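You operate a simulated robot arm through the tools that you are given. There is no shell and no other tool.

Carry out the task below with a simulated robot arm. There is one attempt and no reset: what you move stays moved.

JOB
Brake the chest, then put both spare pins away in the pin drawer.
Fine: brake on before the drawer opens; shut it after. Where these are worked on the way, their far stop is far enough and under half their travel is too little: pin drawer.
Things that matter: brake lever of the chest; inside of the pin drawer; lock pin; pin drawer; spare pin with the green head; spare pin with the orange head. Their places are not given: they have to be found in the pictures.

It is judged by the outcome, as a careful person would: the job done as asked, and still so three seconds after it is handed in. It fails if anything else is knocked over, pushed out of place, dropped, spilled or broken.

ROBOT AND FRAMES
A 5-joint arm with a two-finger parallel gripper, fixed in place. Base frame: the origin is at the foot of the arm, x ahead of it, y to its left, z up. Readings come in mm, degrees, newtons and seconds.
It reaches about 1134 mm from its shoulder. Its first joint turns from -149.0 to 149.0 degrees. Payload 1.57 kg.
The tool frame sits at the grasp point between the pads (the TCP): z along the fingers, y along the line on which they close. The tips reach 30 mm beyond it. Largest opening 110 mm; finger width 24, thickness 12; the body of the gripper, 48 by 112 mm, starts 78 mm behind the TCP.
Orientation is that of the tool frame in the base frame, as a unit quaternion [x, y, z, w]. With the fingers straight down and closing along the base's y, the tool's x points along the base's -x, its y along +y and its z along -z.

CONTROLS
- The arm moves only by the tool jog_arm. Its argument "motion" is one flat list of numbers, 7 for each row, row after row: the turn, a rotation vector about the tool's x, y, z in degrees, then the shift along the tool's x, y, z in mm, then the closure in counts, from 0 (fully open) to 255 (shut). In form: [ax, ay, az, x, y, z, hand, ax, ay, az, x, y, z, hand, ...]. A call has 1 to 20 rows; each row shifts and turns the commanded pose from where the row before left it, along the tool's axes as they then stand. A row lasts 0.2 s, in which the tool goes at most 50 mm and 8.6 degrees; a call with a longer step from one row to the next is refused whole, and so is a gripper value outside its range. A pose out of reach is approached as far as the arm can. The call stops where the force on the tool passes 40 N (or 10 N more than at its start, if that is more) or the arm is blocked; 0.2 s more then pass. Each finger travels about 72 mm/s and halts on what it meets, pressing with about 37 N; the grip force reading is that of the motor and also rises with nothing between the fingers. The clock runs only during rows and for 0.2 s after the last one: add rows that do not move to give the fingers time. It gives the time, the measured TCP pose, the force on the tool (base axes), the opening and the grip force at its end, in the units of the frame above (readings bear some noise), with the torque about the TCP (base axes, N m) and any sound that the robot's microphone picked up.
- Cameras (640 x 400 px; columns grow to the right, rows downward): "scene" is fixed at [49.1, 499.4, 1380.1]; the picture's right is [-0.57, -0.82, 0.00], its down [-0.45, 0.31, -0.84] and it looks along [0.69, -0.47, -0.55] (base axes); focal length 346 px, centre (320, 200). "wrist" rides on the gripper at [70, 16, -141] in the tool frame; the picture's right is [-0.23, 0.97, 0.00], its down [-0.85, -0.20, -0.48] and it looks along [-0.47, -0.11, 0.88] (tool axes); focal length 222 px, centre (320, 200).
- get_image(camera): a new picture of that camera. No time passes.
- raise_lower(by): slides the trunk up (or, below 0, down) by that many mm; the arm rides with it, the base frame stays. It gives what a move gives, with no picture.
- measure_at(camera, pixels): for up to 12 pixels [column, row] of the newest picture of that camera ("zoom" is the newest enlarged one), the place [x, y, z] in the base frame of the surface seen there, good to about 3 mm. No time passes.
- inspect(camera, box): a new picture of the part [left, top, right, bottom] of that camera's present view, enlarged. No time passes.
- sign_off(): hands the job in; it is judged then, once.

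Leave the gripper open and the arm clear of the work at the hand-in unless told otherwise.

The tools are called as a command line: name --argument value ..., lists and objects as JSON in quotes. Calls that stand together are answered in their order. jog_arm: Moves the arm, as the interface text tells. Its arguments: {"type":"object","properties":{"motion":{"type":"array"}},"required":["motion"]} The other tools are called the same way: raise_lower (by) slides the trunk up or down; get_image (camera) takes a picture; measure_at (camera, pixels) gives the place of the surface under pixels of a picture; inspect (camera, box) takes an enlarged picture of a part of a camera's view; sign_off () hands the job in.

At the start:

```text
time_s: 0.0
position: [671.5, 110.6, 1164.9]
orientation: [0.0, 1.0, 0.0, 0.0]
ft_force: [0.7, -0.4, -0.6]
ft_torque: [0.04, -0.03, 0.0]
gripper_width: 110.0
grasp_force: 0.0
trunk travel left (down, up): [-899.0, 71.0]
```

scene: 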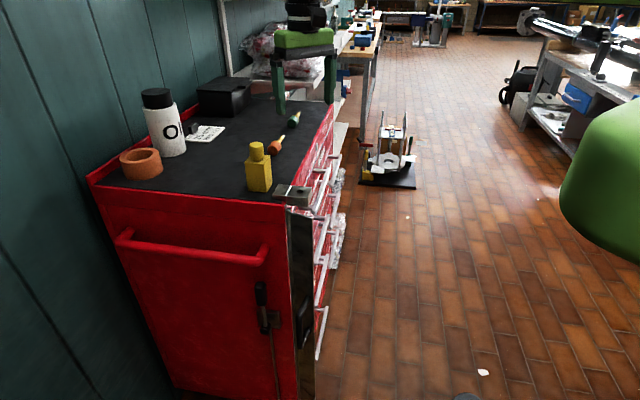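
wrist: 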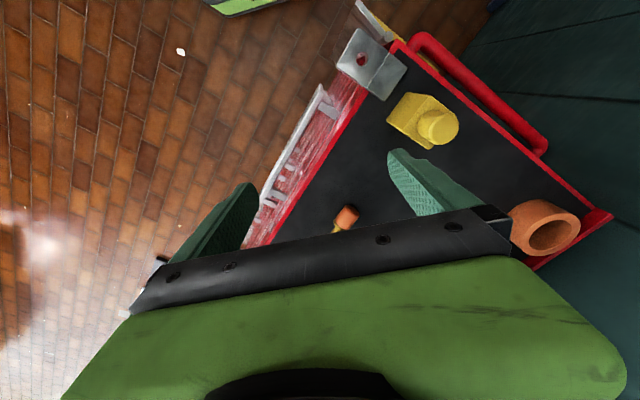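

I see a red tool chest with two pins on its top (orange head near 277,145 and green head near 294,119), a black lever at its side (262,305), and a hasp at the corner (290,195). I'll enlarge these parts.

inspect --camera "scene" --box '[220, 80, 360, 220]'

inspect --camera "scene" --box '[220, 170, 380, 400]'

inspect --camera "wrist" --box '[220, 0, 480, 260]'

```text
2.86 times, centred on (290, 150) of scene
```

zoom: 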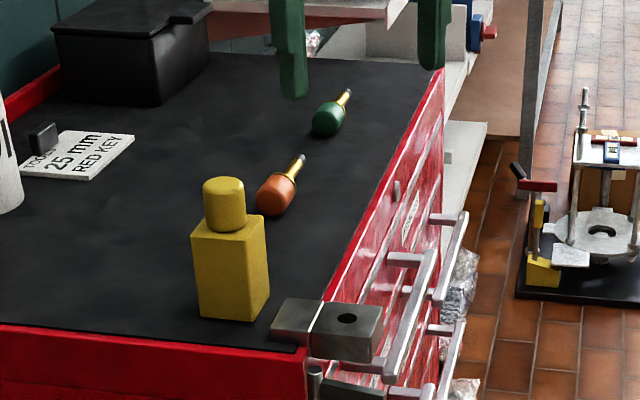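

```text
1.74 times, centred on (300, 285) of scene
```

zoom: 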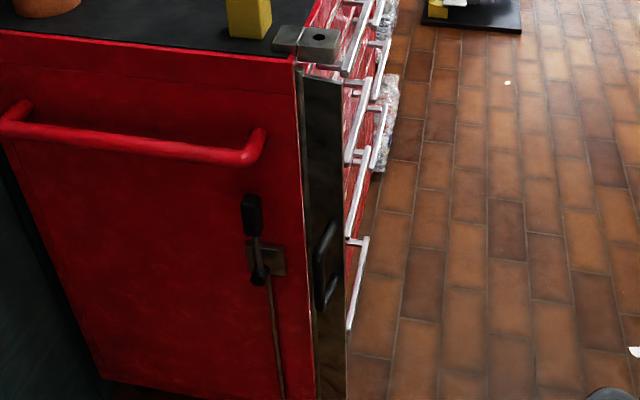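

```text
1.54 times, centred on (350, 130) of wrist
```

zoom: 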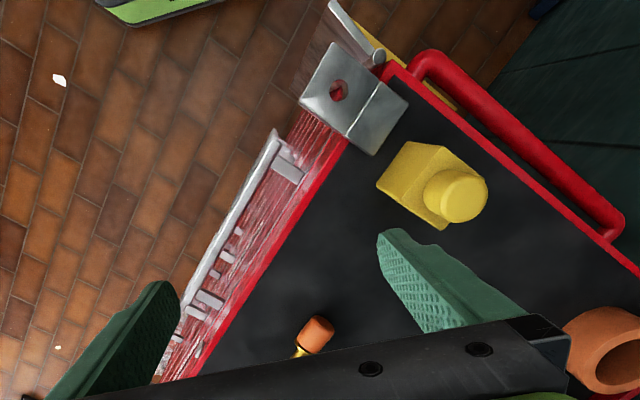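

I'll look closer at the note, the hasp corner, and the lever.

inspect --camera "scene" --box '[170, 110, 240, 154]'

inspect --camera "scene" --box '[260, 170, 340, 220]'

inspect --camera "scene" --box '[230, 270, 310, 320]'

inspect --camera "scene" --box '[255, 95, 345, 151]'

```text
9.09 times, centred on (205, 132) of scene
```

zoom: 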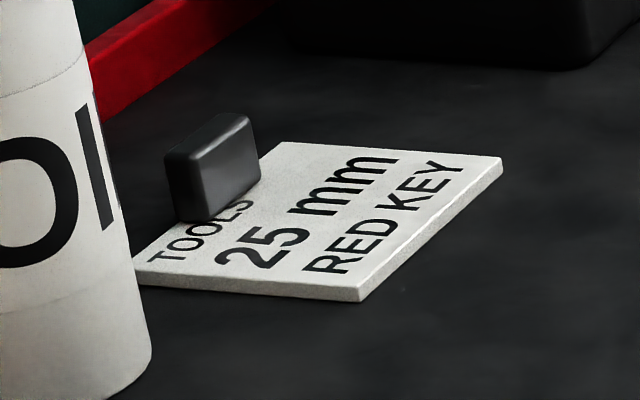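

```text
8.00 times, centred on (300, 195) of scene
```

zoom: 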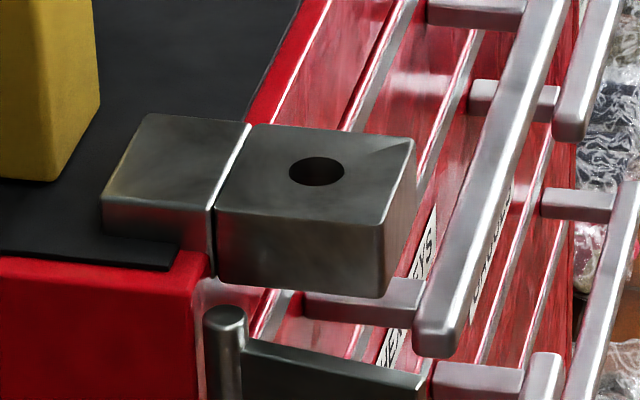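

```text
8.00 times, centred on (270, 295) of scene
```

zoom: 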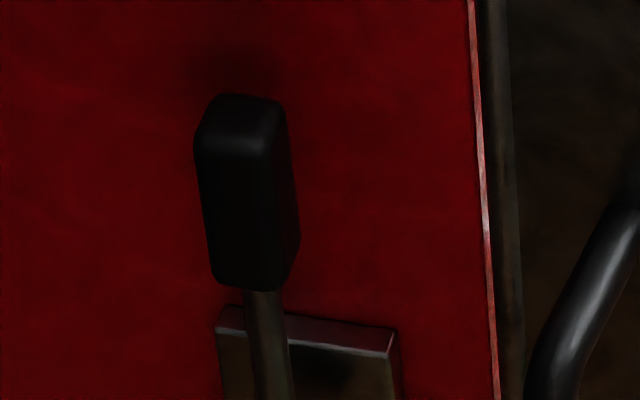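

```text
7.11 times, centred on (300, 123) of scene
```

zoom: 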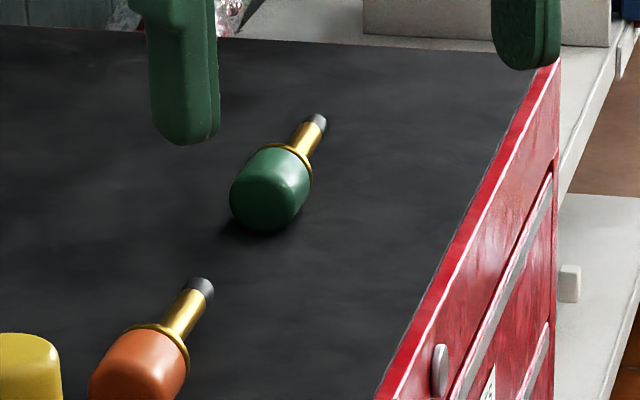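

I'll measure points: chest top corners, pins, hasp, lever, etc. on fresh zooms. First the zoom of the top.

get_image --camera "scene"

measure_at --camera "scene" --pixels '[[92, 182], [283, 200], [329, 105], [277, 146], [296, 118], [256, 148], [258, 188], [302, 192], [262, 293], [264, 318], [262, 330], [303, 330]]'

inspect --camera "scene" --box '[290, 100, 360, 230]'

```text
taken
```

scene: 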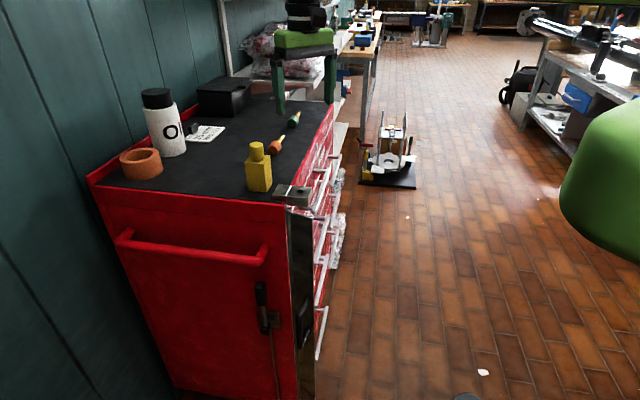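

```text
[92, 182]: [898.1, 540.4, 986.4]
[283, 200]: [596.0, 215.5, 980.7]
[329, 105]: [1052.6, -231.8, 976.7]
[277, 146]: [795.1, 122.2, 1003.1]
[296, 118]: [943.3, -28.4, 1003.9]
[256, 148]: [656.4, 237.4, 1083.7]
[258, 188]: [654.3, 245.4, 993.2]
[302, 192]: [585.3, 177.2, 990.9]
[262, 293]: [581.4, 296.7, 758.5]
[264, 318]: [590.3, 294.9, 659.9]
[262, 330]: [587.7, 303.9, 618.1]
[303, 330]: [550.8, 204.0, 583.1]
```

```text
3.08 times, centred on (325, 165) of scene
```

zoom: 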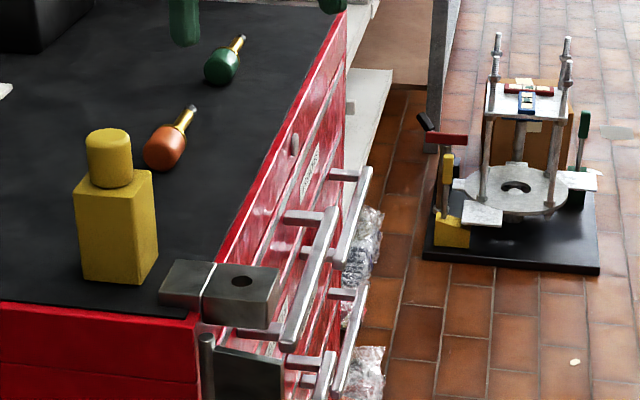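

The chest's top near corner is around (590,205,980) with the front face running toward (1052,-232). I need to read the drawer labels, so I'll move the arm out in front of the chest at its present height and spin the wrist camera towards the front face.

jog_arm --motion '[0, 0, 0, 25.2, -38.3, 0, 0, 0, 0, 0, 25.2, -38.3, 0, 0, 0, 0, 0, 25.2, -38.3, 0, 0, 0, 0, 0, 25.2, -38.3, 0, 0, 0, 0, 0, 25.2, -38.3, 0, 0, 0, 0, 0, 25.2, -38.3, 0, 0, 0, 0, -7.83, 0, 0, 0, 0, 0, 0, -7.83, 0, 0, 0, 0, 0, 0, -7.83, 0, 0, 0, 0, 0, 0, -7.83, 0, 0, 0, 0, 0, 0, -7.83, 0, 0, 0, 0, 0, 0, -7.83, 0, 0, 0, 0]'

get_image --camera "wrist"

get_image --camera "scene"

```text
time_s: 2.6
position: [558.6, -128.0, 1165.5]
orientation: [-0.399, 0.917, 0.0, 0.001]
ft_force: [0.0, -0.7, -0.1]
ft_torque: [0.02, 0.01, -0.02]
gripper_width: 110.0
grasp_force: 0.0
out of reach, approached as far as the arm can: row 5, 6
trunk travel left (down, up): [-899.0, 71.0]
```

```text
taken
```

wrist: 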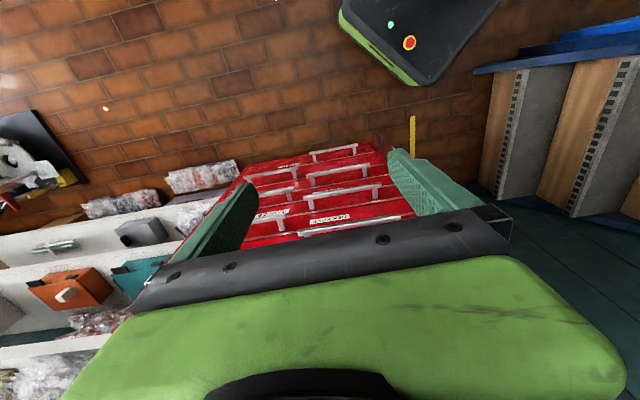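

```text
taken
```

scene: 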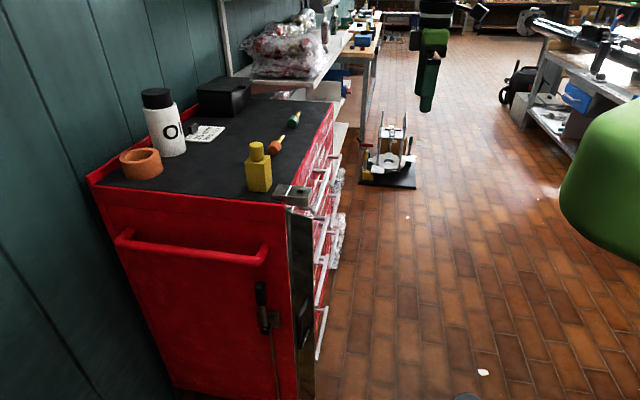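

The front face with drawer handles and labels shows between the fingers (around 320,200, upside down). I'll enlarge it.

inspect --camera "wrist" --box '[230, 130, 430, 250]'

measure_at --camera "wrist" --pixels '[[350, 227], [343, 193], [342, 172], [333, 152], [275, 173], [270, 213], [412, 130], [330, 218], [280, 193]]'

```text
3.20 times, centred on (330, 190) of wrist
```

zoom: 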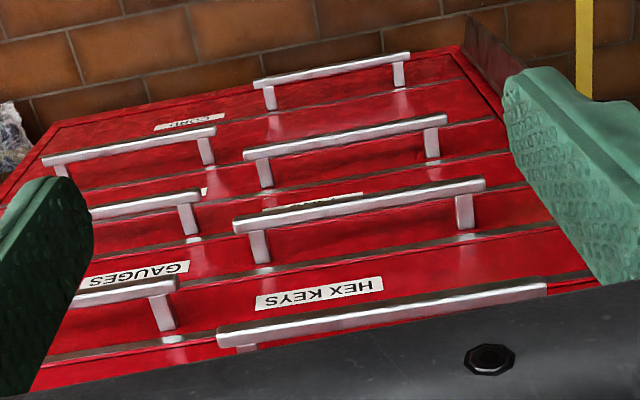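

```text
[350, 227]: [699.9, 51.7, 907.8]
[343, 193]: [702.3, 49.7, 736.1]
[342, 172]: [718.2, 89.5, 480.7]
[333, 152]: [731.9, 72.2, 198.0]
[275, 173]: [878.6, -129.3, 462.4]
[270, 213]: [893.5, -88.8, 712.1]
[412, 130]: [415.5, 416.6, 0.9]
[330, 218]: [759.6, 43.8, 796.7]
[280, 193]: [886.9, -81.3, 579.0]
```

Labels "HEX KEYS" and "GAUGES" are readable; others are hidden. I'll lower the trunk 250 mm for a flatter view (the tool is ~260 mm in front of the face, clear of handles).

raise_lower --by -250

get_image --camera "wrist"

inspect --camera "wrist" --box '[200, 80, 460, 250]'

get_image --camera "scene"

```text
time_s: 5.2
position: [557.7, -128.1, 914.5]
orientation: [-0.399, 0.917, 0.0, 0.0]
ft_force: [-0.1, -0.2, 0.5]
ft_torque: [-0.03, 0.01, 0.0]
gripper_width: 109.9
grasp_force: 0.0
trunk travel left (down, up): [-649.0, 321.0]
```

```text
taken
```

wrist: 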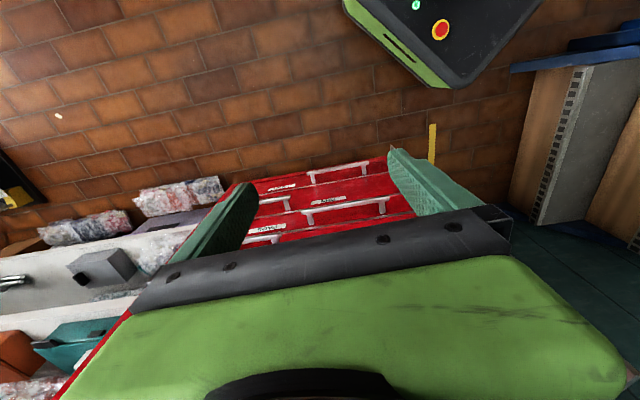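

```text
2.35 times, centred on (330, 165) of wrist
```

zoom: 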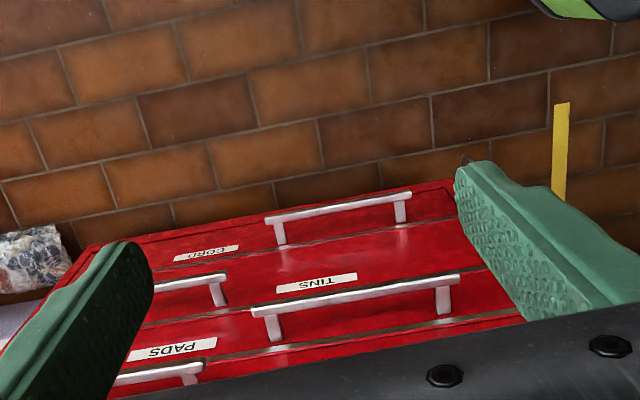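

```text
taken
```

scene: 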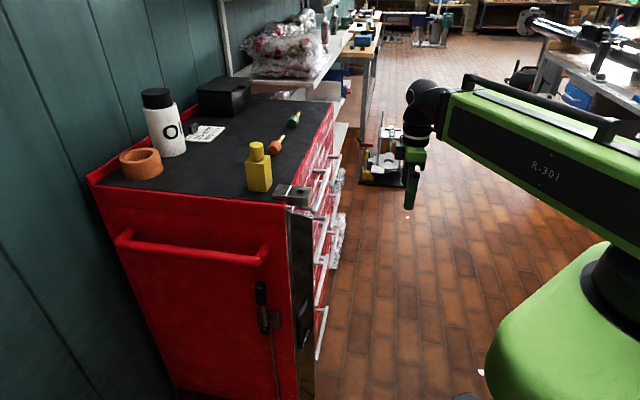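

I see labels TINS, CORD, PADS. Top-row labels remain hidden; I'll enlarge the scene camera's view of the upper front (~320,150) now that the arm is away.

inspect --camera "scene" --box '[300, 130, 348, 160]'

inspect --camera "scene" --box '[295, 155, 359, 195]'

inspect --camera "scene" --box '[290, 190, 354, 230]'

```text
13.33 times, centred on (324, 145) of scene
```

zoom: 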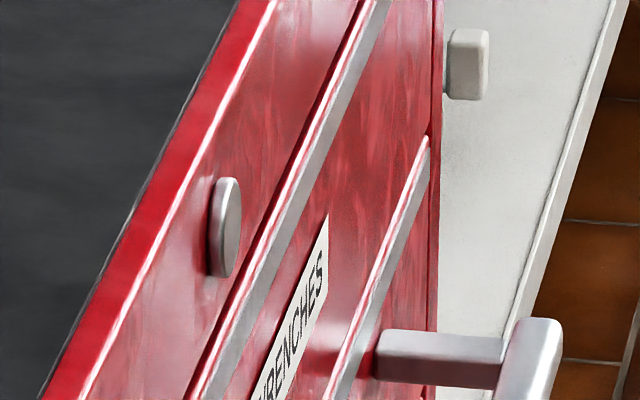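

```text
10.00 times, centred on (327, 175) of scene
```

zoom: 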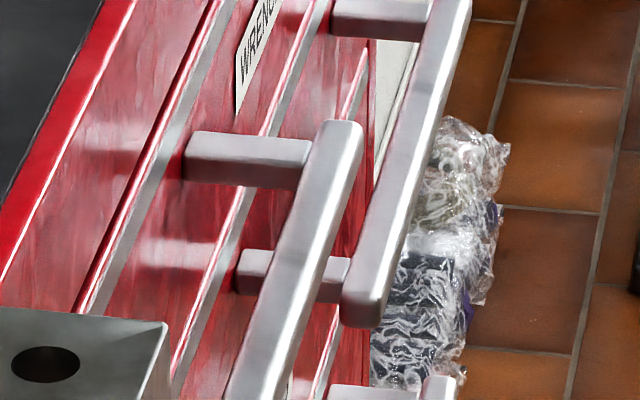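

```text
10.00 times, centred on (322, 210) of scene
```

zoom: 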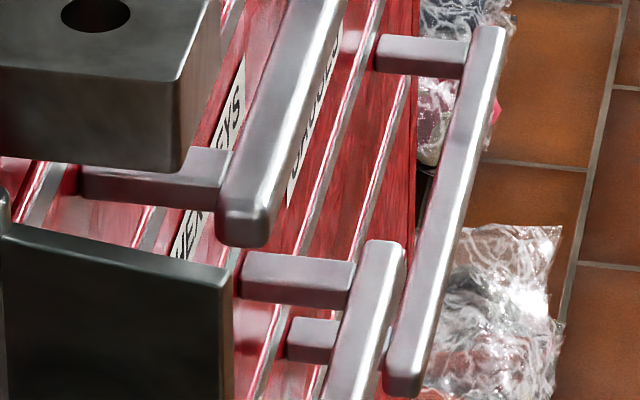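

The pill at (318,147) is a keyhole-like button on the top rail; "WRENCHES" is in the right column. I still haven't found the pin drawer. I'll raise the trunk 200 mm, shift the tool sideways along the front and tilt it up by 30° to look more squarely at the face.

raise_lower --by 200

jog_arm --motion '[0, 0, 0, 6.6, -37.6, 0, 0, 0, 0, 0, 6.6, -37.6, 0, 0, 0, 0, 0, 6.6, -37.6, 0, 0, 0, 0, 0, 6.6, -37.6, 0, 0, 6.96, -2.81, 0, 0, 0, 0, 0, 6.96, -2.81, 0, 0, 0, 0, 0, 6.96, -2.81, 0, 0, 0, 0, 0, 6.96, -2.81, 0, 0, 0, 0, 0]'

get_image --camera "wrist"

get_image --camera "scene"

```text
time_s: 7.3
position: [557.2, -128.6, 1115.1]
orientation: [-0.398, 0.917, 0.0, 0.002]
ft_force: [-0.8, 1.3, -0.6]
ft_torque: [-0.02, 0.02, -0.01]
gripper_width: 109.9
grasp_force: 0.0
trunk travel left (down, up): [-849.0, 121.0]
```

```text
time_s: 9.2
position: [649.4, -251.3, 1147.6]
orientation: [-0.385, 0.886, -0.182, 0.185]
ft_force: [0.4, 0.2, 1.0]
ft_torque: [0.01, -0.01, 0.04]
gripper_width: 109.9
grasp_force: 0.1
out of reach, approached as far as the arm can: row 6, 7, 8
trunk travel left (down, up): [-849.0, 121.0]
```

```text
taken
```

wrist: 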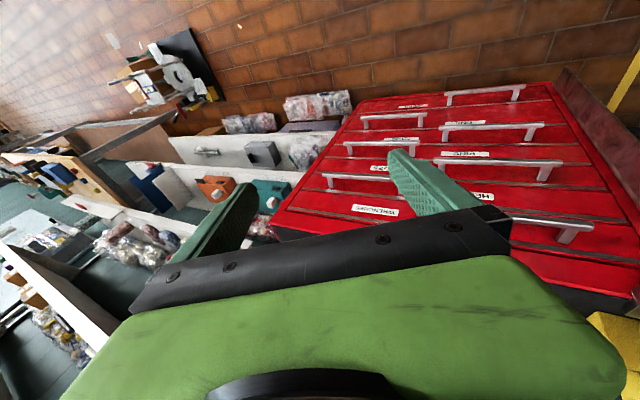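

```text
taken
```

scene: 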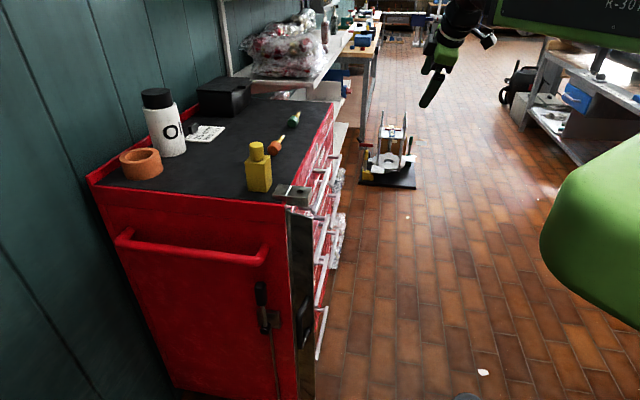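

Now most of the front is visible at (330–640, 90–260). I'll enlarge it.

inspect --camera "wrist" --box '[430, 80, 590, 180]'

inspect --camera "wrist" --box '[440, 150, 640, 275]'

inspect --camera "wrist" --box '[300, 90, 460, 240]'

```text
4.00 times, centred on (510, 130) of wrist
```

zoom: 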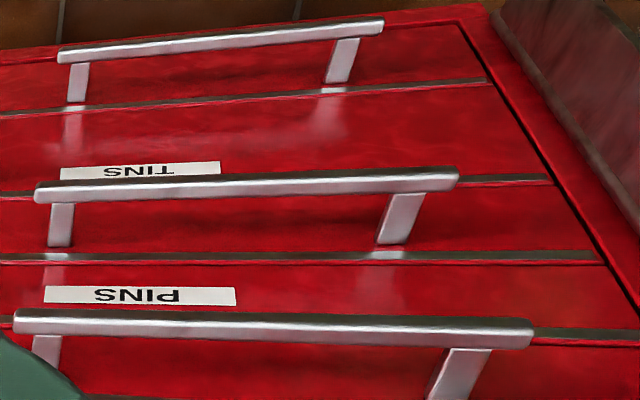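

```text
3.20 times, centred on (540, 212) of wrist
```

zoom: 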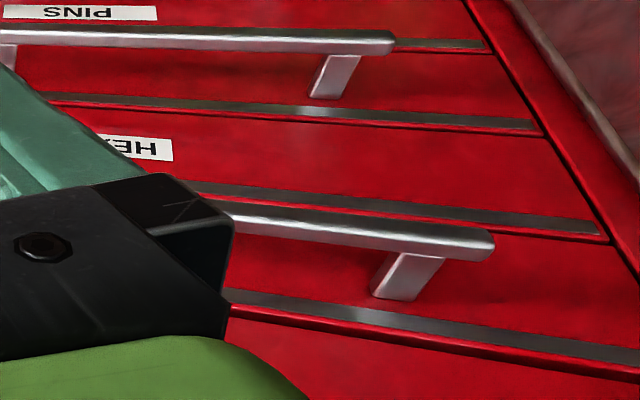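

```text
2.67 times, centred on (380, 165) of wrist
```

zoom: 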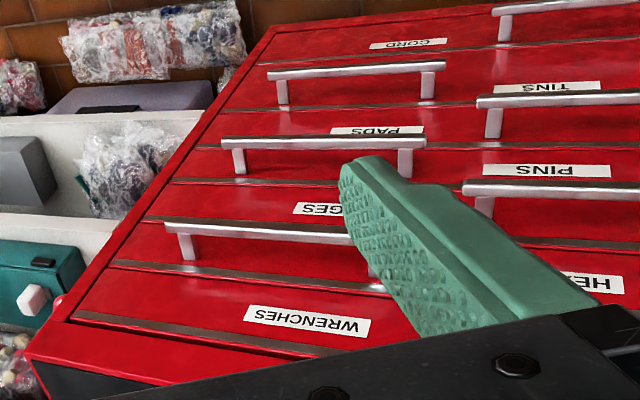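

The left column has HEX KEYS, PINS and TINS labels. I need to know which handle belongs to the PINS label, so I'll measure the strips, handle feet and labels.

inspect --camera "wrist" --box '[430, 70, 640, 280]'

measure_at --camera "wrist" --pixels '[[584, 259], [565, 239], [600, 217], [590, 188], [545, 176], [570, 165], [465, 155], [560, 145], [530, 137], [550, 126], [515, 90], [530, 100]]'

```text
1.90 times, centred on (535, 175) of wrist
```

zoom: 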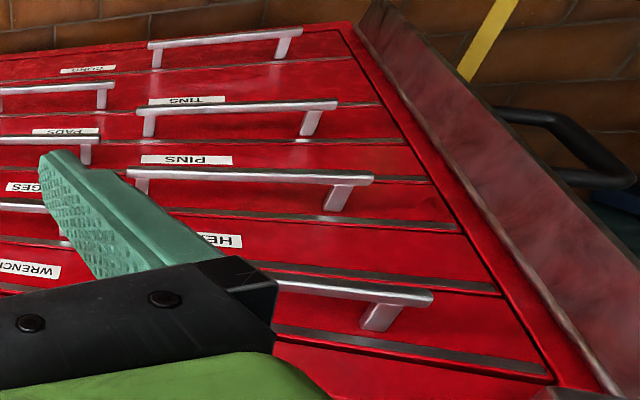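

```text
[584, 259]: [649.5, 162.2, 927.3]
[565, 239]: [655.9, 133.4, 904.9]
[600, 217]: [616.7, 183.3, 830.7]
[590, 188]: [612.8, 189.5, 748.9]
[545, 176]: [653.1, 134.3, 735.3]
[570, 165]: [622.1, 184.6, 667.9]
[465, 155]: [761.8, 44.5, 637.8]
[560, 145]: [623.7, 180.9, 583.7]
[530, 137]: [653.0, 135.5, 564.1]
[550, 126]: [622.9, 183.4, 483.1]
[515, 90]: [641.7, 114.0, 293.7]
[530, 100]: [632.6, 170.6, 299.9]
```

Each full-width drawer has one handle and one label on alternating sides: the row at z≈584–668 has PINS on the left and its handle on the right end. I'll measure that handle (wrist pixels ~ (342–419,143)), and check the dark panel/handle at the chest corner and the block with the hole.

measure_at --camera "wrist" --pixels '[[344, 143], [380, 142], [417, 143], [350, 154], [411, 156], [386, 153], [383, 118], [365, 175], [399, 117]]'

inspect --camera "wrist" --box '[540, 60, 640, 320]'

inspect --camera "scene" --box '[250, 180, 350, 400]'

measure_at --camera "scene" --pixels '[[288, 212], [299, 216], [312, 216], [293, 250], [312, 300], [302, 325], [318, 395], [299, 195], [311, 190], [298, 203], [283, 187], [295, 390]]'

```text
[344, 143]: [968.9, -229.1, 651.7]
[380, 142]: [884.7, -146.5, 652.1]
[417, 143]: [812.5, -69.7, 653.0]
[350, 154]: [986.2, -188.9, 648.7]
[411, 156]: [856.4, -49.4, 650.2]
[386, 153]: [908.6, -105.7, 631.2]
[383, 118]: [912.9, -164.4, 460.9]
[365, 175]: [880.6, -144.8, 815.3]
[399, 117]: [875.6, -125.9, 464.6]
```

```text
1.54 times, centred on (590, 190) of wrist
```

zoom: 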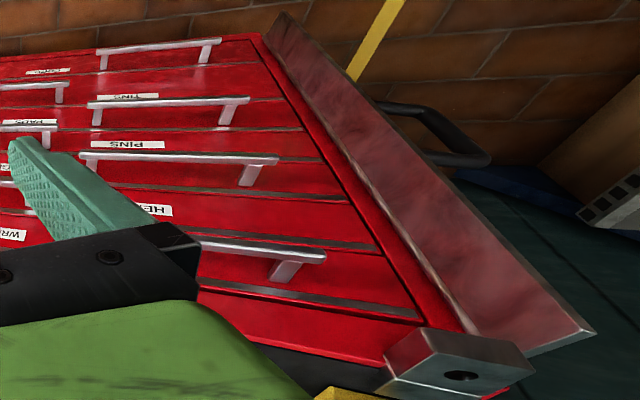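

```text
1.82 times, centred on (300, 290) of scene
```

zoom: 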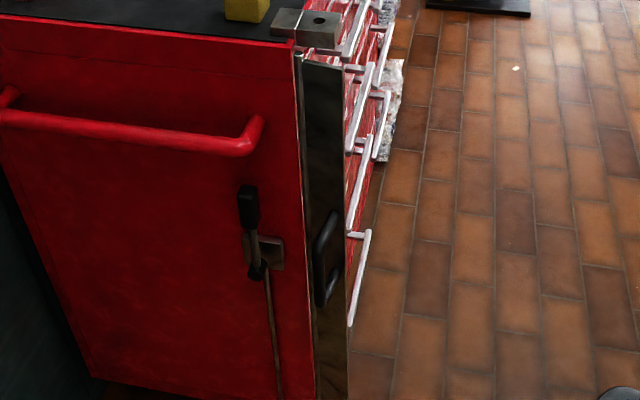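

```text
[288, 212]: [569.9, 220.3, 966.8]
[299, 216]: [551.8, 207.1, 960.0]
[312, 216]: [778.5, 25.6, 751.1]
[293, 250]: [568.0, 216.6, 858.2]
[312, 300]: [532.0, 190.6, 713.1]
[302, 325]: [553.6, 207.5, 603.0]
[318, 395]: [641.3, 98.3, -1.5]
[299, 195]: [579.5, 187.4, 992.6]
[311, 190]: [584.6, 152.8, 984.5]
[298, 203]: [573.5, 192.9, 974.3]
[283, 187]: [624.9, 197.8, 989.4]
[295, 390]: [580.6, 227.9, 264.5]
```

The panel at the corner is a swing-out locking flap (open), with a holed block above it; the PINS drawer handle bar runs from (969,-229,652) to (812,-70,653). Next I'll look at the brake lever and corner up close: untilt the tool, raise the trunk, then swing over to the left side at height.

jog_arm --motion '[-6.96, 2.81, 0, 0, 0, 0, 0, -6.96, 2.81, 0, 0, 0, 0, 0, -6.96, 2.81, 0, 0, 0, 0, 0, -6.96, 2.81, 0, 0, 0, 0, 0]'

raise_lower --by 110

```text
time_s: 10.2
position: [649.0, -251.2, 1115.2]
orientation: [-0.398, 0.917, 0.001, -0.002]
ft_force: [0.2, -0.1, -0.7]
ft_torque: [0.01, -0.01, -0.04]
gripper_width: 110.0
grasp_force: 0.1
out of reach, approached as far as the arm can: row 1, 2, 3
trunk travel left (down, up): [-849.0, 121.0]
```

```text
time_s: 11.6
position: [649.3, -250.3, 1226.7]
orientation: [-0.399, 0.917, 0.0, 0.0]
ft_force: [0.1, -0.9, 0.8]
ft_torque: [0.08, 0.02, -0.03]
gripper_width: 110.0
grasp_force: 0.1
trunk travel left (down, up): [-959.0, 11.0]
```

Height is 1227, clear of everything on the chest top. I'll swing the tool over to the left side at about (560,420).

jog_arm --motion '[0, 0, 0, -33, 28.8, 0, 0, 0, 0, 0, -33, 28.8, 0, 0, 0, 0, 0, -33, 28.8, 0, 0, 0, 0, 0, -33, 28.8, 0, 0, 0, 0, 0, -33, 28.8, 0, 0, 0, 0, 0, -33, 28.8, 0, 0, 0, 0, 0, -33, 28.8, 0, 0, 0, 0, 0, -33, 28.8, 0, 0, 0, 0, 0, -20.75, 36.4, 0, 0, 0, 0, 0, -20.75, 36.4, 0, 0, 0, 0, 0, -20.75, 36.4, 0, 0, 0, 0, 0, -20.75, 36.4, 0, 0, 0, 0, 0, -20.75, 36.4, 0, 0, 0, 0, 0, -20.75, 36.4, 0, 0, 0, 0, 0, -20.75, 36.4, 0, 0, 0, 0, 0, -20.75, 36.4, 0, 0]'

jog_arm --motion '[0, 0, 7.5, 0, 0, 0, 0, 0, 0, 7.5, 0, 0, 0, 0, 0, 0, 7.5, 0, 0, 0, 0, 0, 0, 7.5, 0, 0, 0, 0, 0, 0, 7.5, 0, 0, 0, 0, 0, 0, 7.5, 0, 0, 0, 0, 0, 0, 7.5, 0, 0, 0, 0, 0, 0, 7.5, 0, 0, 0, 0, 0, 0, 7.5, 0, 0, 0, 0, 0, 0, 7.5, 0, 0, 0, 0, 0, 0, 7.5, 0, 0, 0, 0, 0, 0, 7.5, 0, 0, 0, 0]'

get_image --camera "wrist"

get_image --camera "scene"

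```text
time_s: 15.0
position: [561.3, 420.9, 1225.8]
orientation: [-0.398, 0.918, 0.001, 0.0]
ft_force: [0.4, 0.5, -0.5]
ft_torque: [0.01, 0.01, -0.01]
gripper_width: 110.1
grasp_force: 0.0
trunk travel left (down, up): [-959.0, 11.0]
```

```text
time_s: 17.6
position: [562.2, 421.3, 1226.0]
orientation: [0.368, 0.93, 0.001, -0.001]
ft_force: [-0.3, 0.0, 0.4]
ft_torque: [0.0, -0.03, 0.01]
gripper_width: 110.2
grasp_force: 0.1
trunk travel left (down, up): [-959.0, 11.0]
```

```text
taken
```

wrist: 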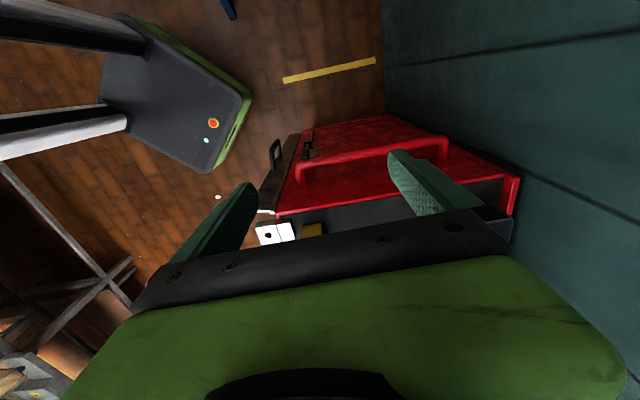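

```text
taken
```

scene: 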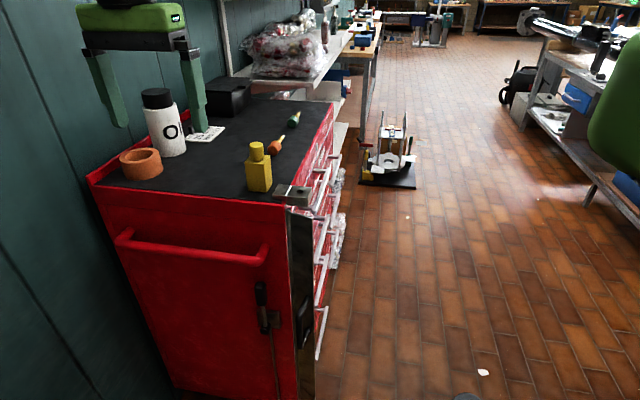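

inspect --camera "wrist" --box '[245, 110, 365, 250]'

inspect --camera "wrist" --box '[270, 120, 340, 170]'

measure_at --camera "zoom" --pixels '[[320, 200], [100, 100], [100, 300], [360, 100], [340, 280], [320, 320]]'

```text
2.86 times, centred on (305, 180) of wrist
```

zoom: 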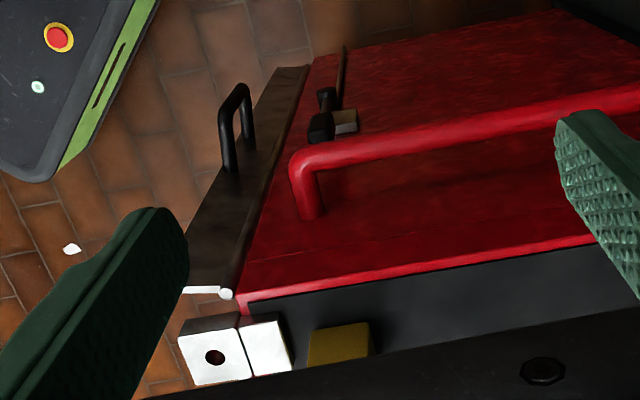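

```text
8.00 times, centred on (305, 145) of wrist
```

zoom: 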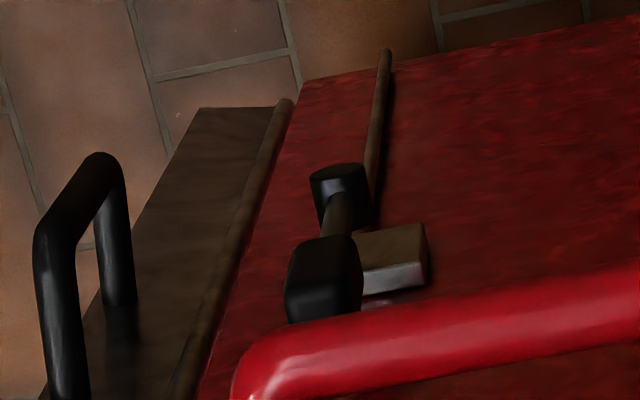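

```text
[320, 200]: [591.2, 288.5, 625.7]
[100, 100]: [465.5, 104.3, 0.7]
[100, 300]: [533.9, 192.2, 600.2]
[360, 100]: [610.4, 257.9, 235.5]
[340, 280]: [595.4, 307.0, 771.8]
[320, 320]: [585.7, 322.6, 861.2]
```

The lever has a black grip at about (595,307,772), a shaft down to a black hub/knob at (591,288,626), a plate behind and a thin rod down to the floor. I'll lower 250 mm for a closer look (tool is ~168 mm off the side; the push bar sticks out 83 mm).

raise_lower --by -250

get_image --camera "wrist"

inspect --camera "wrist" --box '[230, 80, 390, 215]'

inspect --camera "scene" --box '[245, 270, 295, 345]'

```text
time_s: 20.1
position: [562.6, 420.4, 975.4]
orientation: [0.367, 0.93, 0.0, 0.0]
ft_force: [0.4, -0.1, -0.9]
ft_torque: [0.02, -0.03, 0.0]
gripper_width: 110.2
grasp_force: 0.1
trunk travel left (down, up): [-709.0, 261.0]
```

```text
taken
```

wrist: 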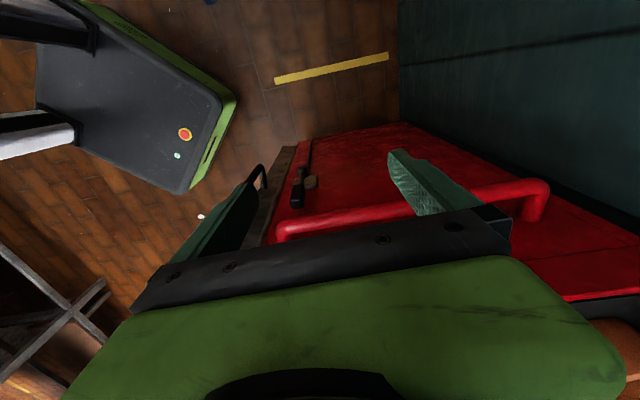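

```text
2.96 times, centred on (310, 148) of wrist
```

zoom: 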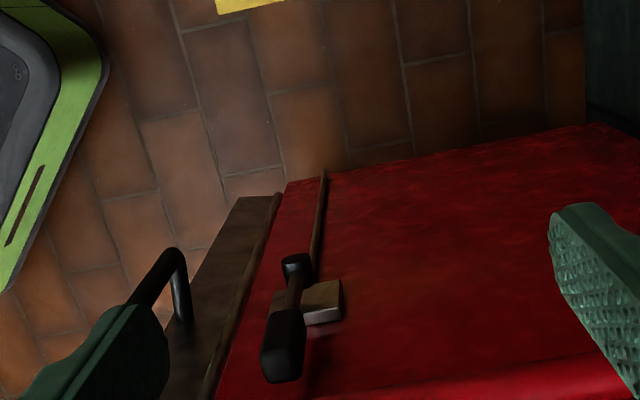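

```text
5.33 times, centred on (270, 308) of scene
```

zoom: 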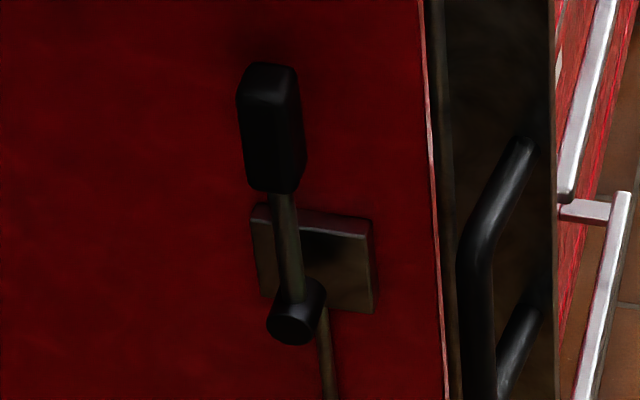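

The lever: black hub with axis straight out of the side face at (270,325), shaft and grip up — it should swing in the plane of the side face. I'll measure grip, hub, plate, flap handle and push-bar end.

measure_at --camera "zoom" --pixels '[[268, 72], [250, 130], [270, 130], [290, 130], [270, 185], [288, 235], [292, 328], [345, 265], [325, 380], [472, 260], [490, 220], [180, 200]]'

measure_at --camera "wrist" --pixels '[[280, 232], [300, 226], [296, 200], [297, 190], [262, 170], [265, 190], [240, 240], [288, 155]]'

measure_at --camera "scene" --pixels '[[263, 248], [263, 262], [255, 258], [125, 235], [318, 147], [200, 248]]'

```text
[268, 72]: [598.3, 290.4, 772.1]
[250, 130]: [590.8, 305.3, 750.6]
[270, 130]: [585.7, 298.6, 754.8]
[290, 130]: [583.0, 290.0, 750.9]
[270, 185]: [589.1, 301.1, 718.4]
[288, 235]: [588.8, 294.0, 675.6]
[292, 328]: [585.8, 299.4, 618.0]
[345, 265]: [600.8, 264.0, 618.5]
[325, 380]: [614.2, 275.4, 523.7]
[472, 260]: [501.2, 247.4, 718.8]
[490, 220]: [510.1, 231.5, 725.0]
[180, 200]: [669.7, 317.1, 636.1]
```

```text
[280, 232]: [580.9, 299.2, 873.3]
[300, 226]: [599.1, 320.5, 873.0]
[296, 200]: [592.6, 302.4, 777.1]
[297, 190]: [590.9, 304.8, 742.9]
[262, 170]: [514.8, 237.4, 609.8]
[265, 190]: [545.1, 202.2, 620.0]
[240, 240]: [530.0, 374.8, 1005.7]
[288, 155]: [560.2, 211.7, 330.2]
```

```text
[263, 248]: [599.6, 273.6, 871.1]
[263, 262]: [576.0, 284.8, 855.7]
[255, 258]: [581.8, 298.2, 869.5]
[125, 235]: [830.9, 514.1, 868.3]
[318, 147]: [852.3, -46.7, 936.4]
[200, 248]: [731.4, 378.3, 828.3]
```

Bar front end sits at z≈857–873 right above the lever, so I must come to the lever from the front side, tilted. The lever stands straight up; it can only swing rearward freely (the flap handle is in front). I'll close the fingers, move to above (533,250), then tilt 45° so that the tips point rearward-down.

jog_arm --motion '[0, 0, 0, -23.6, -36.2, 0, 255, 0, 0, 0, -23.6, -36.2, 0, 255, 0, 0, 0, -23.6, -36.2, 0, 255, 0, 0, 0, -23.6, -36.2, 0, 255, -6.96, -2.78, 0, 0, 0, 0, 255, -6.96, -2.78, 0, 0, 0, 0, 255, -6.96, -2.78, 0, 0, 0, 0, 255, -6.96, -2.78, 0, 0, 0, 0, 255, -6.96, -2.78, 0, 0, 0, 0, 255, -6.96, -2.78, 0, 0, 0, 0, 255]'

get_image --camera "scene"

get_image --camera "wrist"

```text
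time_s: 22.4
position: [663.9, 319.3, 1044.8]
orientation: [0.339, 0.86, 0.279, 0.261]
ft_force: [0.0, -0.1, -0.1]
ft_torque: [0.0, 0.0, -0.01]
gripper_width: 0.0
grasp_force: 20.9
out of reach, approached as far as the arm can: row 5, 6, 7, 8, 9, 10
trunk travel left (down, up): [-709.0, 261.0]
```

```text
taken
```

scene: 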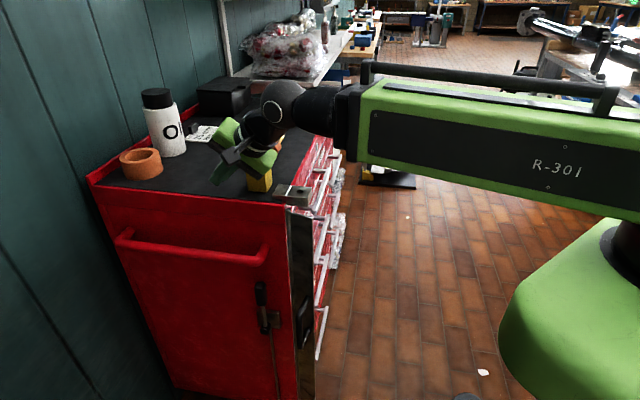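

```text
taken
```

wrist: 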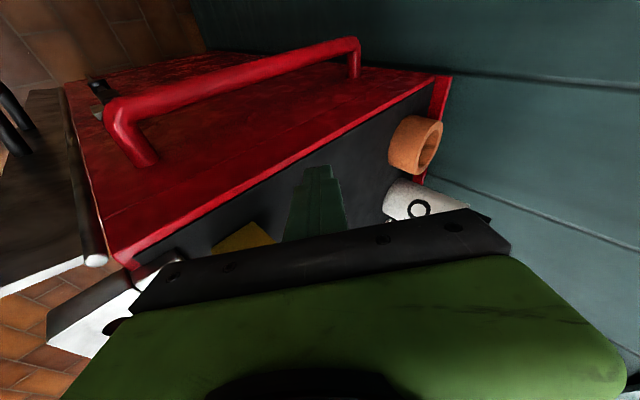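

The arm couldn't hold the tilt that close to its base and ended above the chest (force zero, nothing touched). I need its geometry to plan better: I'll measure points on the arm in the scene picture.

measure_at --camera "scene" --pixels '[[285, 105], [315, 110], [350, 110], [400, 130], [540, 160], [630, 160], [625, 230], [635, 260], [560, 290], [530, 370], [630, 380], [630, 100]]'

```text
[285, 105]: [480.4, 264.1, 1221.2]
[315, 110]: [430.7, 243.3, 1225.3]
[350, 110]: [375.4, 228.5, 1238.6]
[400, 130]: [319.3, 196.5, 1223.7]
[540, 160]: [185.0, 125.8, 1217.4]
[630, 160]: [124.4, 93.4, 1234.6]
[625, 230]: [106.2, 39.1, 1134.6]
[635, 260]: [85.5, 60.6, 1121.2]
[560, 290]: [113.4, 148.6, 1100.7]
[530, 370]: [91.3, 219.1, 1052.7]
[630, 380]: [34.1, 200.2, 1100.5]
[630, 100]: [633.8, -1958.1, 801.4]
```

The forearm lies level at z≈1220 with the wrist ~570 mm from the base axis — its inner limit at this relative height. I'll untilt back, retreat to (562,420), then test with the trunk raised and the arm reaching lower.

jog_arm --motion '[6.96, 2.78, 0, 0, 0, 0, 255, 6.96, 2.78, 0, 0, 0, 0, 255, 6.96, 2.78, 0, 0, 0, 0, 255, 6.96, 2.78, 0, 0, 0, 0, 255, 6.96, 2.78, 0, 0, 0, 0, 255, 6.96, 2.78, 0, 0, 0, 0, 255, 0, 0, 0, 23.6, 36.2, 0, 255, 0, 0, 0, 23.6, 36.2, 0, 255, 0, 0, 0, 23.6, 36.2, 0, 255, 0, 0, 0, 23.6, 36.2, 0, 255]'

raise_lower --by 261

```text
time_s: 23.0
position: [663.7, 319.0, 1008.8]
orientation: [0.354, 0.9, 0.186, 0.176]
ft_force: [-5.8, -3.6, 15.6]
ft_torque: [-0.23, -0.02, -0.06]
gripper_width: 0.4
grasp_force: 21.3
out of reach, approached as far as the arm can: row 1, 2, 3
trunk travel left (down, up): [-709.0, 261.0]
stopped in row 3: the force on the tool passed its limit at 62 N (the readings are from after the stop); the commanded pose is now the measured one
```

```text
time_s: 25.7
position: [665.0, 320.9, 1268.0]
orientation: [0.353, 0.9, 0.186, 0.175]
ft_force: [0.3, -0.2, 1.1]
ft_torque: [0.01, 0.03, 0.02]
gripper_width: 0.0
grasp_force: 21.8
trunk travel left (down, up): [-970.0, 0.0]
```

The tips touched the chest's top surface on the way back (62 N, stopped); then the raise lifted it clear. I'll check that nothing has shifted.

get_image --camera "scene"

measure_at --camera "scene" --pixels '[[92, 182], [283, 200], [329, 105], [277, 146], [296, 118], [256, 148], [258, 188], [302, 192], [262, 293], [264, 318]]'

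```text
taken
```

scene: 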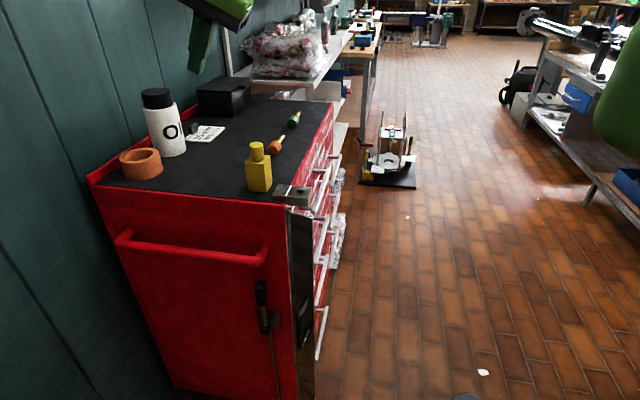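

```text
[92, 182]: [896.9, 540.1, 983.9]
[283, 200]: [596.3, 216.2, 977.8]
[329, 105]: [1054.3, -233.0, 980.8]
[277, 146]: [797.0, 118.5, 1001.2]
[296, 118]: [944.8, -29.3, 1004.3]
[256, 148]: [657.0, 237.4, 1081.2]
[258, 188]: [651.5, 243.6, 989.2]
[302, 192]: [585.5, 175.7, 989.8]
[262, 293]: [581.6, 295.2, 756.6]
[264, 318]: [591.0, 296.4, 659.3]
```

Everything measures the same as before (within noise). Now the commanded pose equals the measured one; I'll untilt here (z 1268, well clear), then move out to (562,420).

jog_arm --motion '[6.87, 2.74, 0, 0, 0, 0, 255, 6.87, 2.74, 0, 0, 0, 0, 255, 6.87, 2.74, 0, 0, 0, 0, 255, 6.87, 2.74, 0, 0, 0, 0, 255]'

```text
time_s: 26.7
position: [665.2, 320.1, 1235.7]
orientation: [0.366, 0.931, -0.001, 0.001]
ft_force: [-0.9, -0.3, -0.5]
ft_torque: [-0.02, 0.03, 0.01]
gripper_width: 0.2
grasp_force: 21.3
out of reach, approached as far as the arm can: row 1, 2, 3
trunk travel left (down, up): [-970.0, 0.0]
```

Tool is straight down at (665,320,1236). Moving out to (562,420), then jogging the arm itself down 350 mm (trunk stays high), outside of the chest's side.

jog_arm --motion '[0, 0, 0, 47.8, 1, 0, 255, 0, 0, 0, 47.8, 1, 0, 255, 0, 0, 0, 47.8, 1, 0, 255, 0, 0, 0, 0, 0, 50, 255, 0, 0, 0, 0, 0, 50, 255, 0, 0, 0, 0, 0, 50, 255, 0, 0, 0, 0, 0, 50, 255, 0, 0, 0, 0, 0, 50, 255, 0, 0, 0, 0, 0, 50, 255, 0, 0, 0, 0, 0, 50, 255]'

get_image --camera "scene"

```text
time_s: 28.9
position: [560.3, 423.0, 1237.8]
orientation: [0.367, 0.93, 0.0, 0.001]
ft_force: [-0.5, -0.2, -0.4]
ft_torque: [-0.03, -0.01, -0.03]
gripper_width: 0.3
grasp_force: 21.3
out of reach, approached as far as the arm can: row 3, 4, 5, 6, 7, 8, 9, 10
trunk travel left (down, up): [-970.0, 0.0]
```

```text
taken
```

scene: 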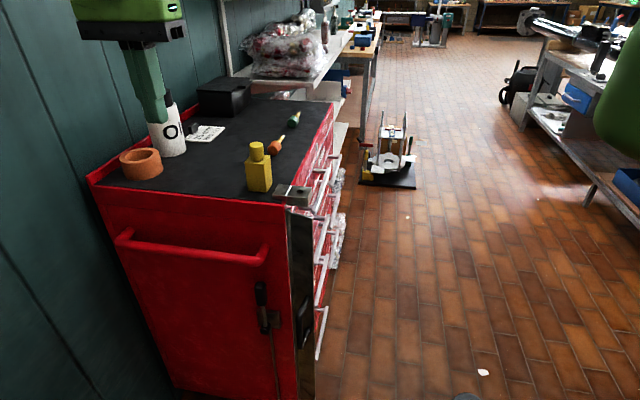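

The arm didn't go lower at all here (stuck at z 1238), so this is a lower limit relative to the trunk. I'll undo those down-steps and see where it stands.

jog_arm --motion '[0, 0, 0, 0, 0, -50, 255, 0, 0, 0, 0, 0, -50, 255, 0, 0, 0, 0, 0, -50, 255]'

```text
time_s: 29.7
position: [560.4, 423.3, 1235.5]
orientation: [0.367, 0.93, 0.0, 0.001]
ft_force: [0.3, -0.6, 0.4]
ft_torque: [-0.03, 0.01, -0.02]
gripper_width: 0.1
grasp_force: 21.4
out of reach, approached as far as the arm can: row 1, 2, 3
trunk travel left (down, up): [-970.0, 0.0]
```

jog_arm --motion '[0, 0, 0, 0, 0, -50, 255, 0, 0, 0, 0, 0, -50, 255, 0, 0, 0, 0, 0, -50, 255, 0, 0, 0, 0, 0, -50, 255, 0, 0, 0, 0, 0, -50, 255]'

```text
time_s: 30.9
position: [559.4, 422.8, 1237.4]
orientation: [0.366, 0.931, 0.0, 0.001]
ft_force: [-0.6, 0.1, 0.0]
ft_torque: [0.03, -0.01, 0.01]
gripper_width: 0.2
grasp_force: 21.3
out of reach, approached as far as the arm can: row 1, 2, 3, 4, 5
trunk travel left (down, up): [-970.0, 0.0]
```

The arm evidently extends and tilts only, with height coming from the trunk alone (wrist always ~240 mm above/behind TCP at trunk height, wrist no nearer than ~573 mm to the axis). With that model I'll re-plan: spin so the fingers close across the chest side, part-open the fingers, and hover in front of the lever at height.

jog_arm --motion '[0, 0, 0, 0, 0, 50, 167, 0, 0, -7.47, 0, 0, 0, 167, 0, 0, -7.47, 0, 0, 0, 167, 0, 0, -7.47, 0, 0, 0, 167, 0, 0, -7.47, 0, 0, 0, 167, 0, 0, -7.47, 0, 0, 0, 167, 0, 0, -7.47, 0, 0, 0, 167, 0, 0, -7.47, 0, 0, 0, 167, 0, 0, -7.47, 0, 0, 0, 167, 0, 0, -7.47, 0, 0, 0, 167, 0, 0, -7.47, 0, 0, 0, 167, 0, 0, -7.47, 0, 0, 0, 167, 0, 0, -7.47, 0, 0, 0, 167]'

```text
time_s: 33.7
position: [557.3, 421.3, 1236.5]
orientation: [-0.398, 0.918, -0.001, 0.001]
ft_force: [1.1, 1.0, 0.5]
ft_torque: [0.02, -0.01, 0.0]
gripper_width: 38.0
grasp_force: 0.1
out of reach, approached as far as the arm can: row 1, 8
trunk travel left (down, up): [-970.0, 0.0]
```

Spun and part-open (38 mm). Now moving to (537,271), tilting 6.5°, still at height 1236.

jog_arm --motion '[0, 0, 0, 30.8, -22, 0, 167, 0, 0, 0, 30.8, -22, 0, 167, 0, 0, 0, 30.8, -22, 0, 167, 0, 0, 0, 30.8, -22, 0, 167, 2.24, -6.11, 0, 0, 0, 0, 167]'

```text
time_s: 34.9
position: [537.7, 273.1, 1239.5]
orientation: [-0.395, 0.917, 0.002, 0.058]
ft_force: [-0.2, 0.8, -0.1]
ft_torque: [-0.02, 0.0, -0.03]
gripper_width: 37.9
grasp_force: 0.1
trunk travel left (down, up): [-970.0, 0.0]
```

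In position with tilt. Lowering the trunk by 280 first (tips to ~930, above the push bar), then looking.

raise_lower --by -280

get_image --camera "wrist"

get_image --camera "scene"

```text
time_s: 37.7
position: [536.8, 273.6, 958.6]
orientation: [-0.396, 0.917, 0.003, 0.057]
ft_force: [-0.3, 0.0, 0.2]
ft_torque: [0.0, -0.03, 0.01]
gripper_width: 37.9
grasp_force: 0.0
trunk travel left (down, up): [-690.0, 280.0]
```

```text
taken
```

wrist: 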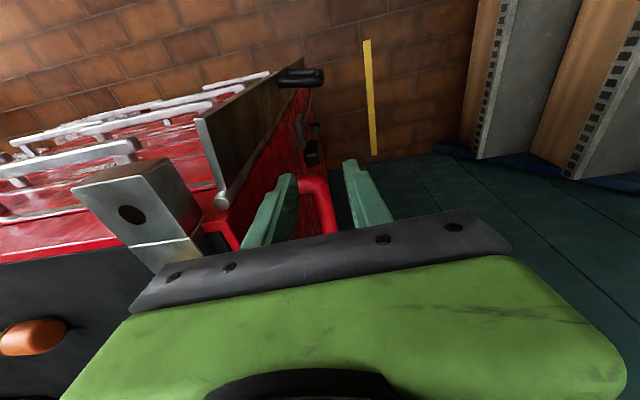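

```text
taken
```

scene: 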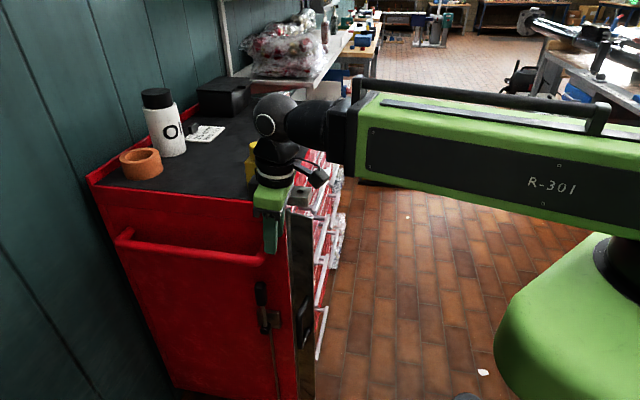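

Fingers hover in front of the push bar's end. I'll enlarge the wrist view around the lever and measure the flap top and bar end for clearances.

inspect --camera "wrist" --box '[190, 50, 350, 250]'

measure_at --camera "wrist" --pixels '[[222, 200], [204, 130], [250, 95], [285, 82], [320, 72], [300, 70], [312, 150], [300, 120], [318, 128], [310, 185], [325, 195], [335, 210]]'

```text
2.00 times, centred on (270, 150) of wrist
```

zoom: 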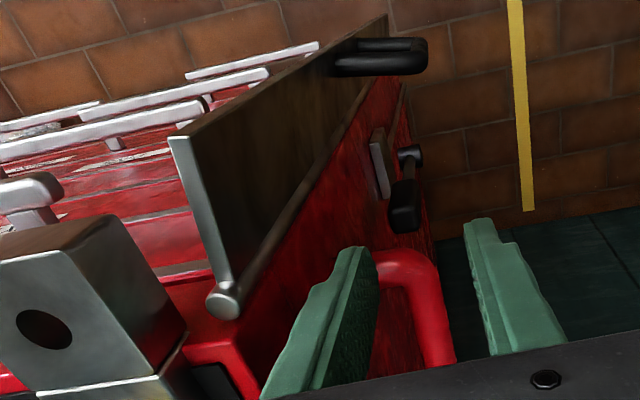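

```text
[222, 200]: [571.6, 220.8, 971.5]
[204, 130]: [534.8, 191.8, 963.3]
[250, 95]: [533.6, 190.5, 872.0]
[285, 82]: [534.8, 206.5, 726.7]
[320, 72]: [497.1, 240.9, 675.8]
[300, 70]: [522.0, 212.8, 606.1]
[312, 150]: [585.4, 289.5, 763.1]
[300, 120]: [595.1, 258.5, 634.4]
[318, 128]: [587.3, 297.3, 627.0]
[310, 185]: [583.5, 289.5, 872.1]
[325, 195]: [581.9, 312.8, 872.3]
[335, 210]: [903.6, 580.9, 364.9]
```

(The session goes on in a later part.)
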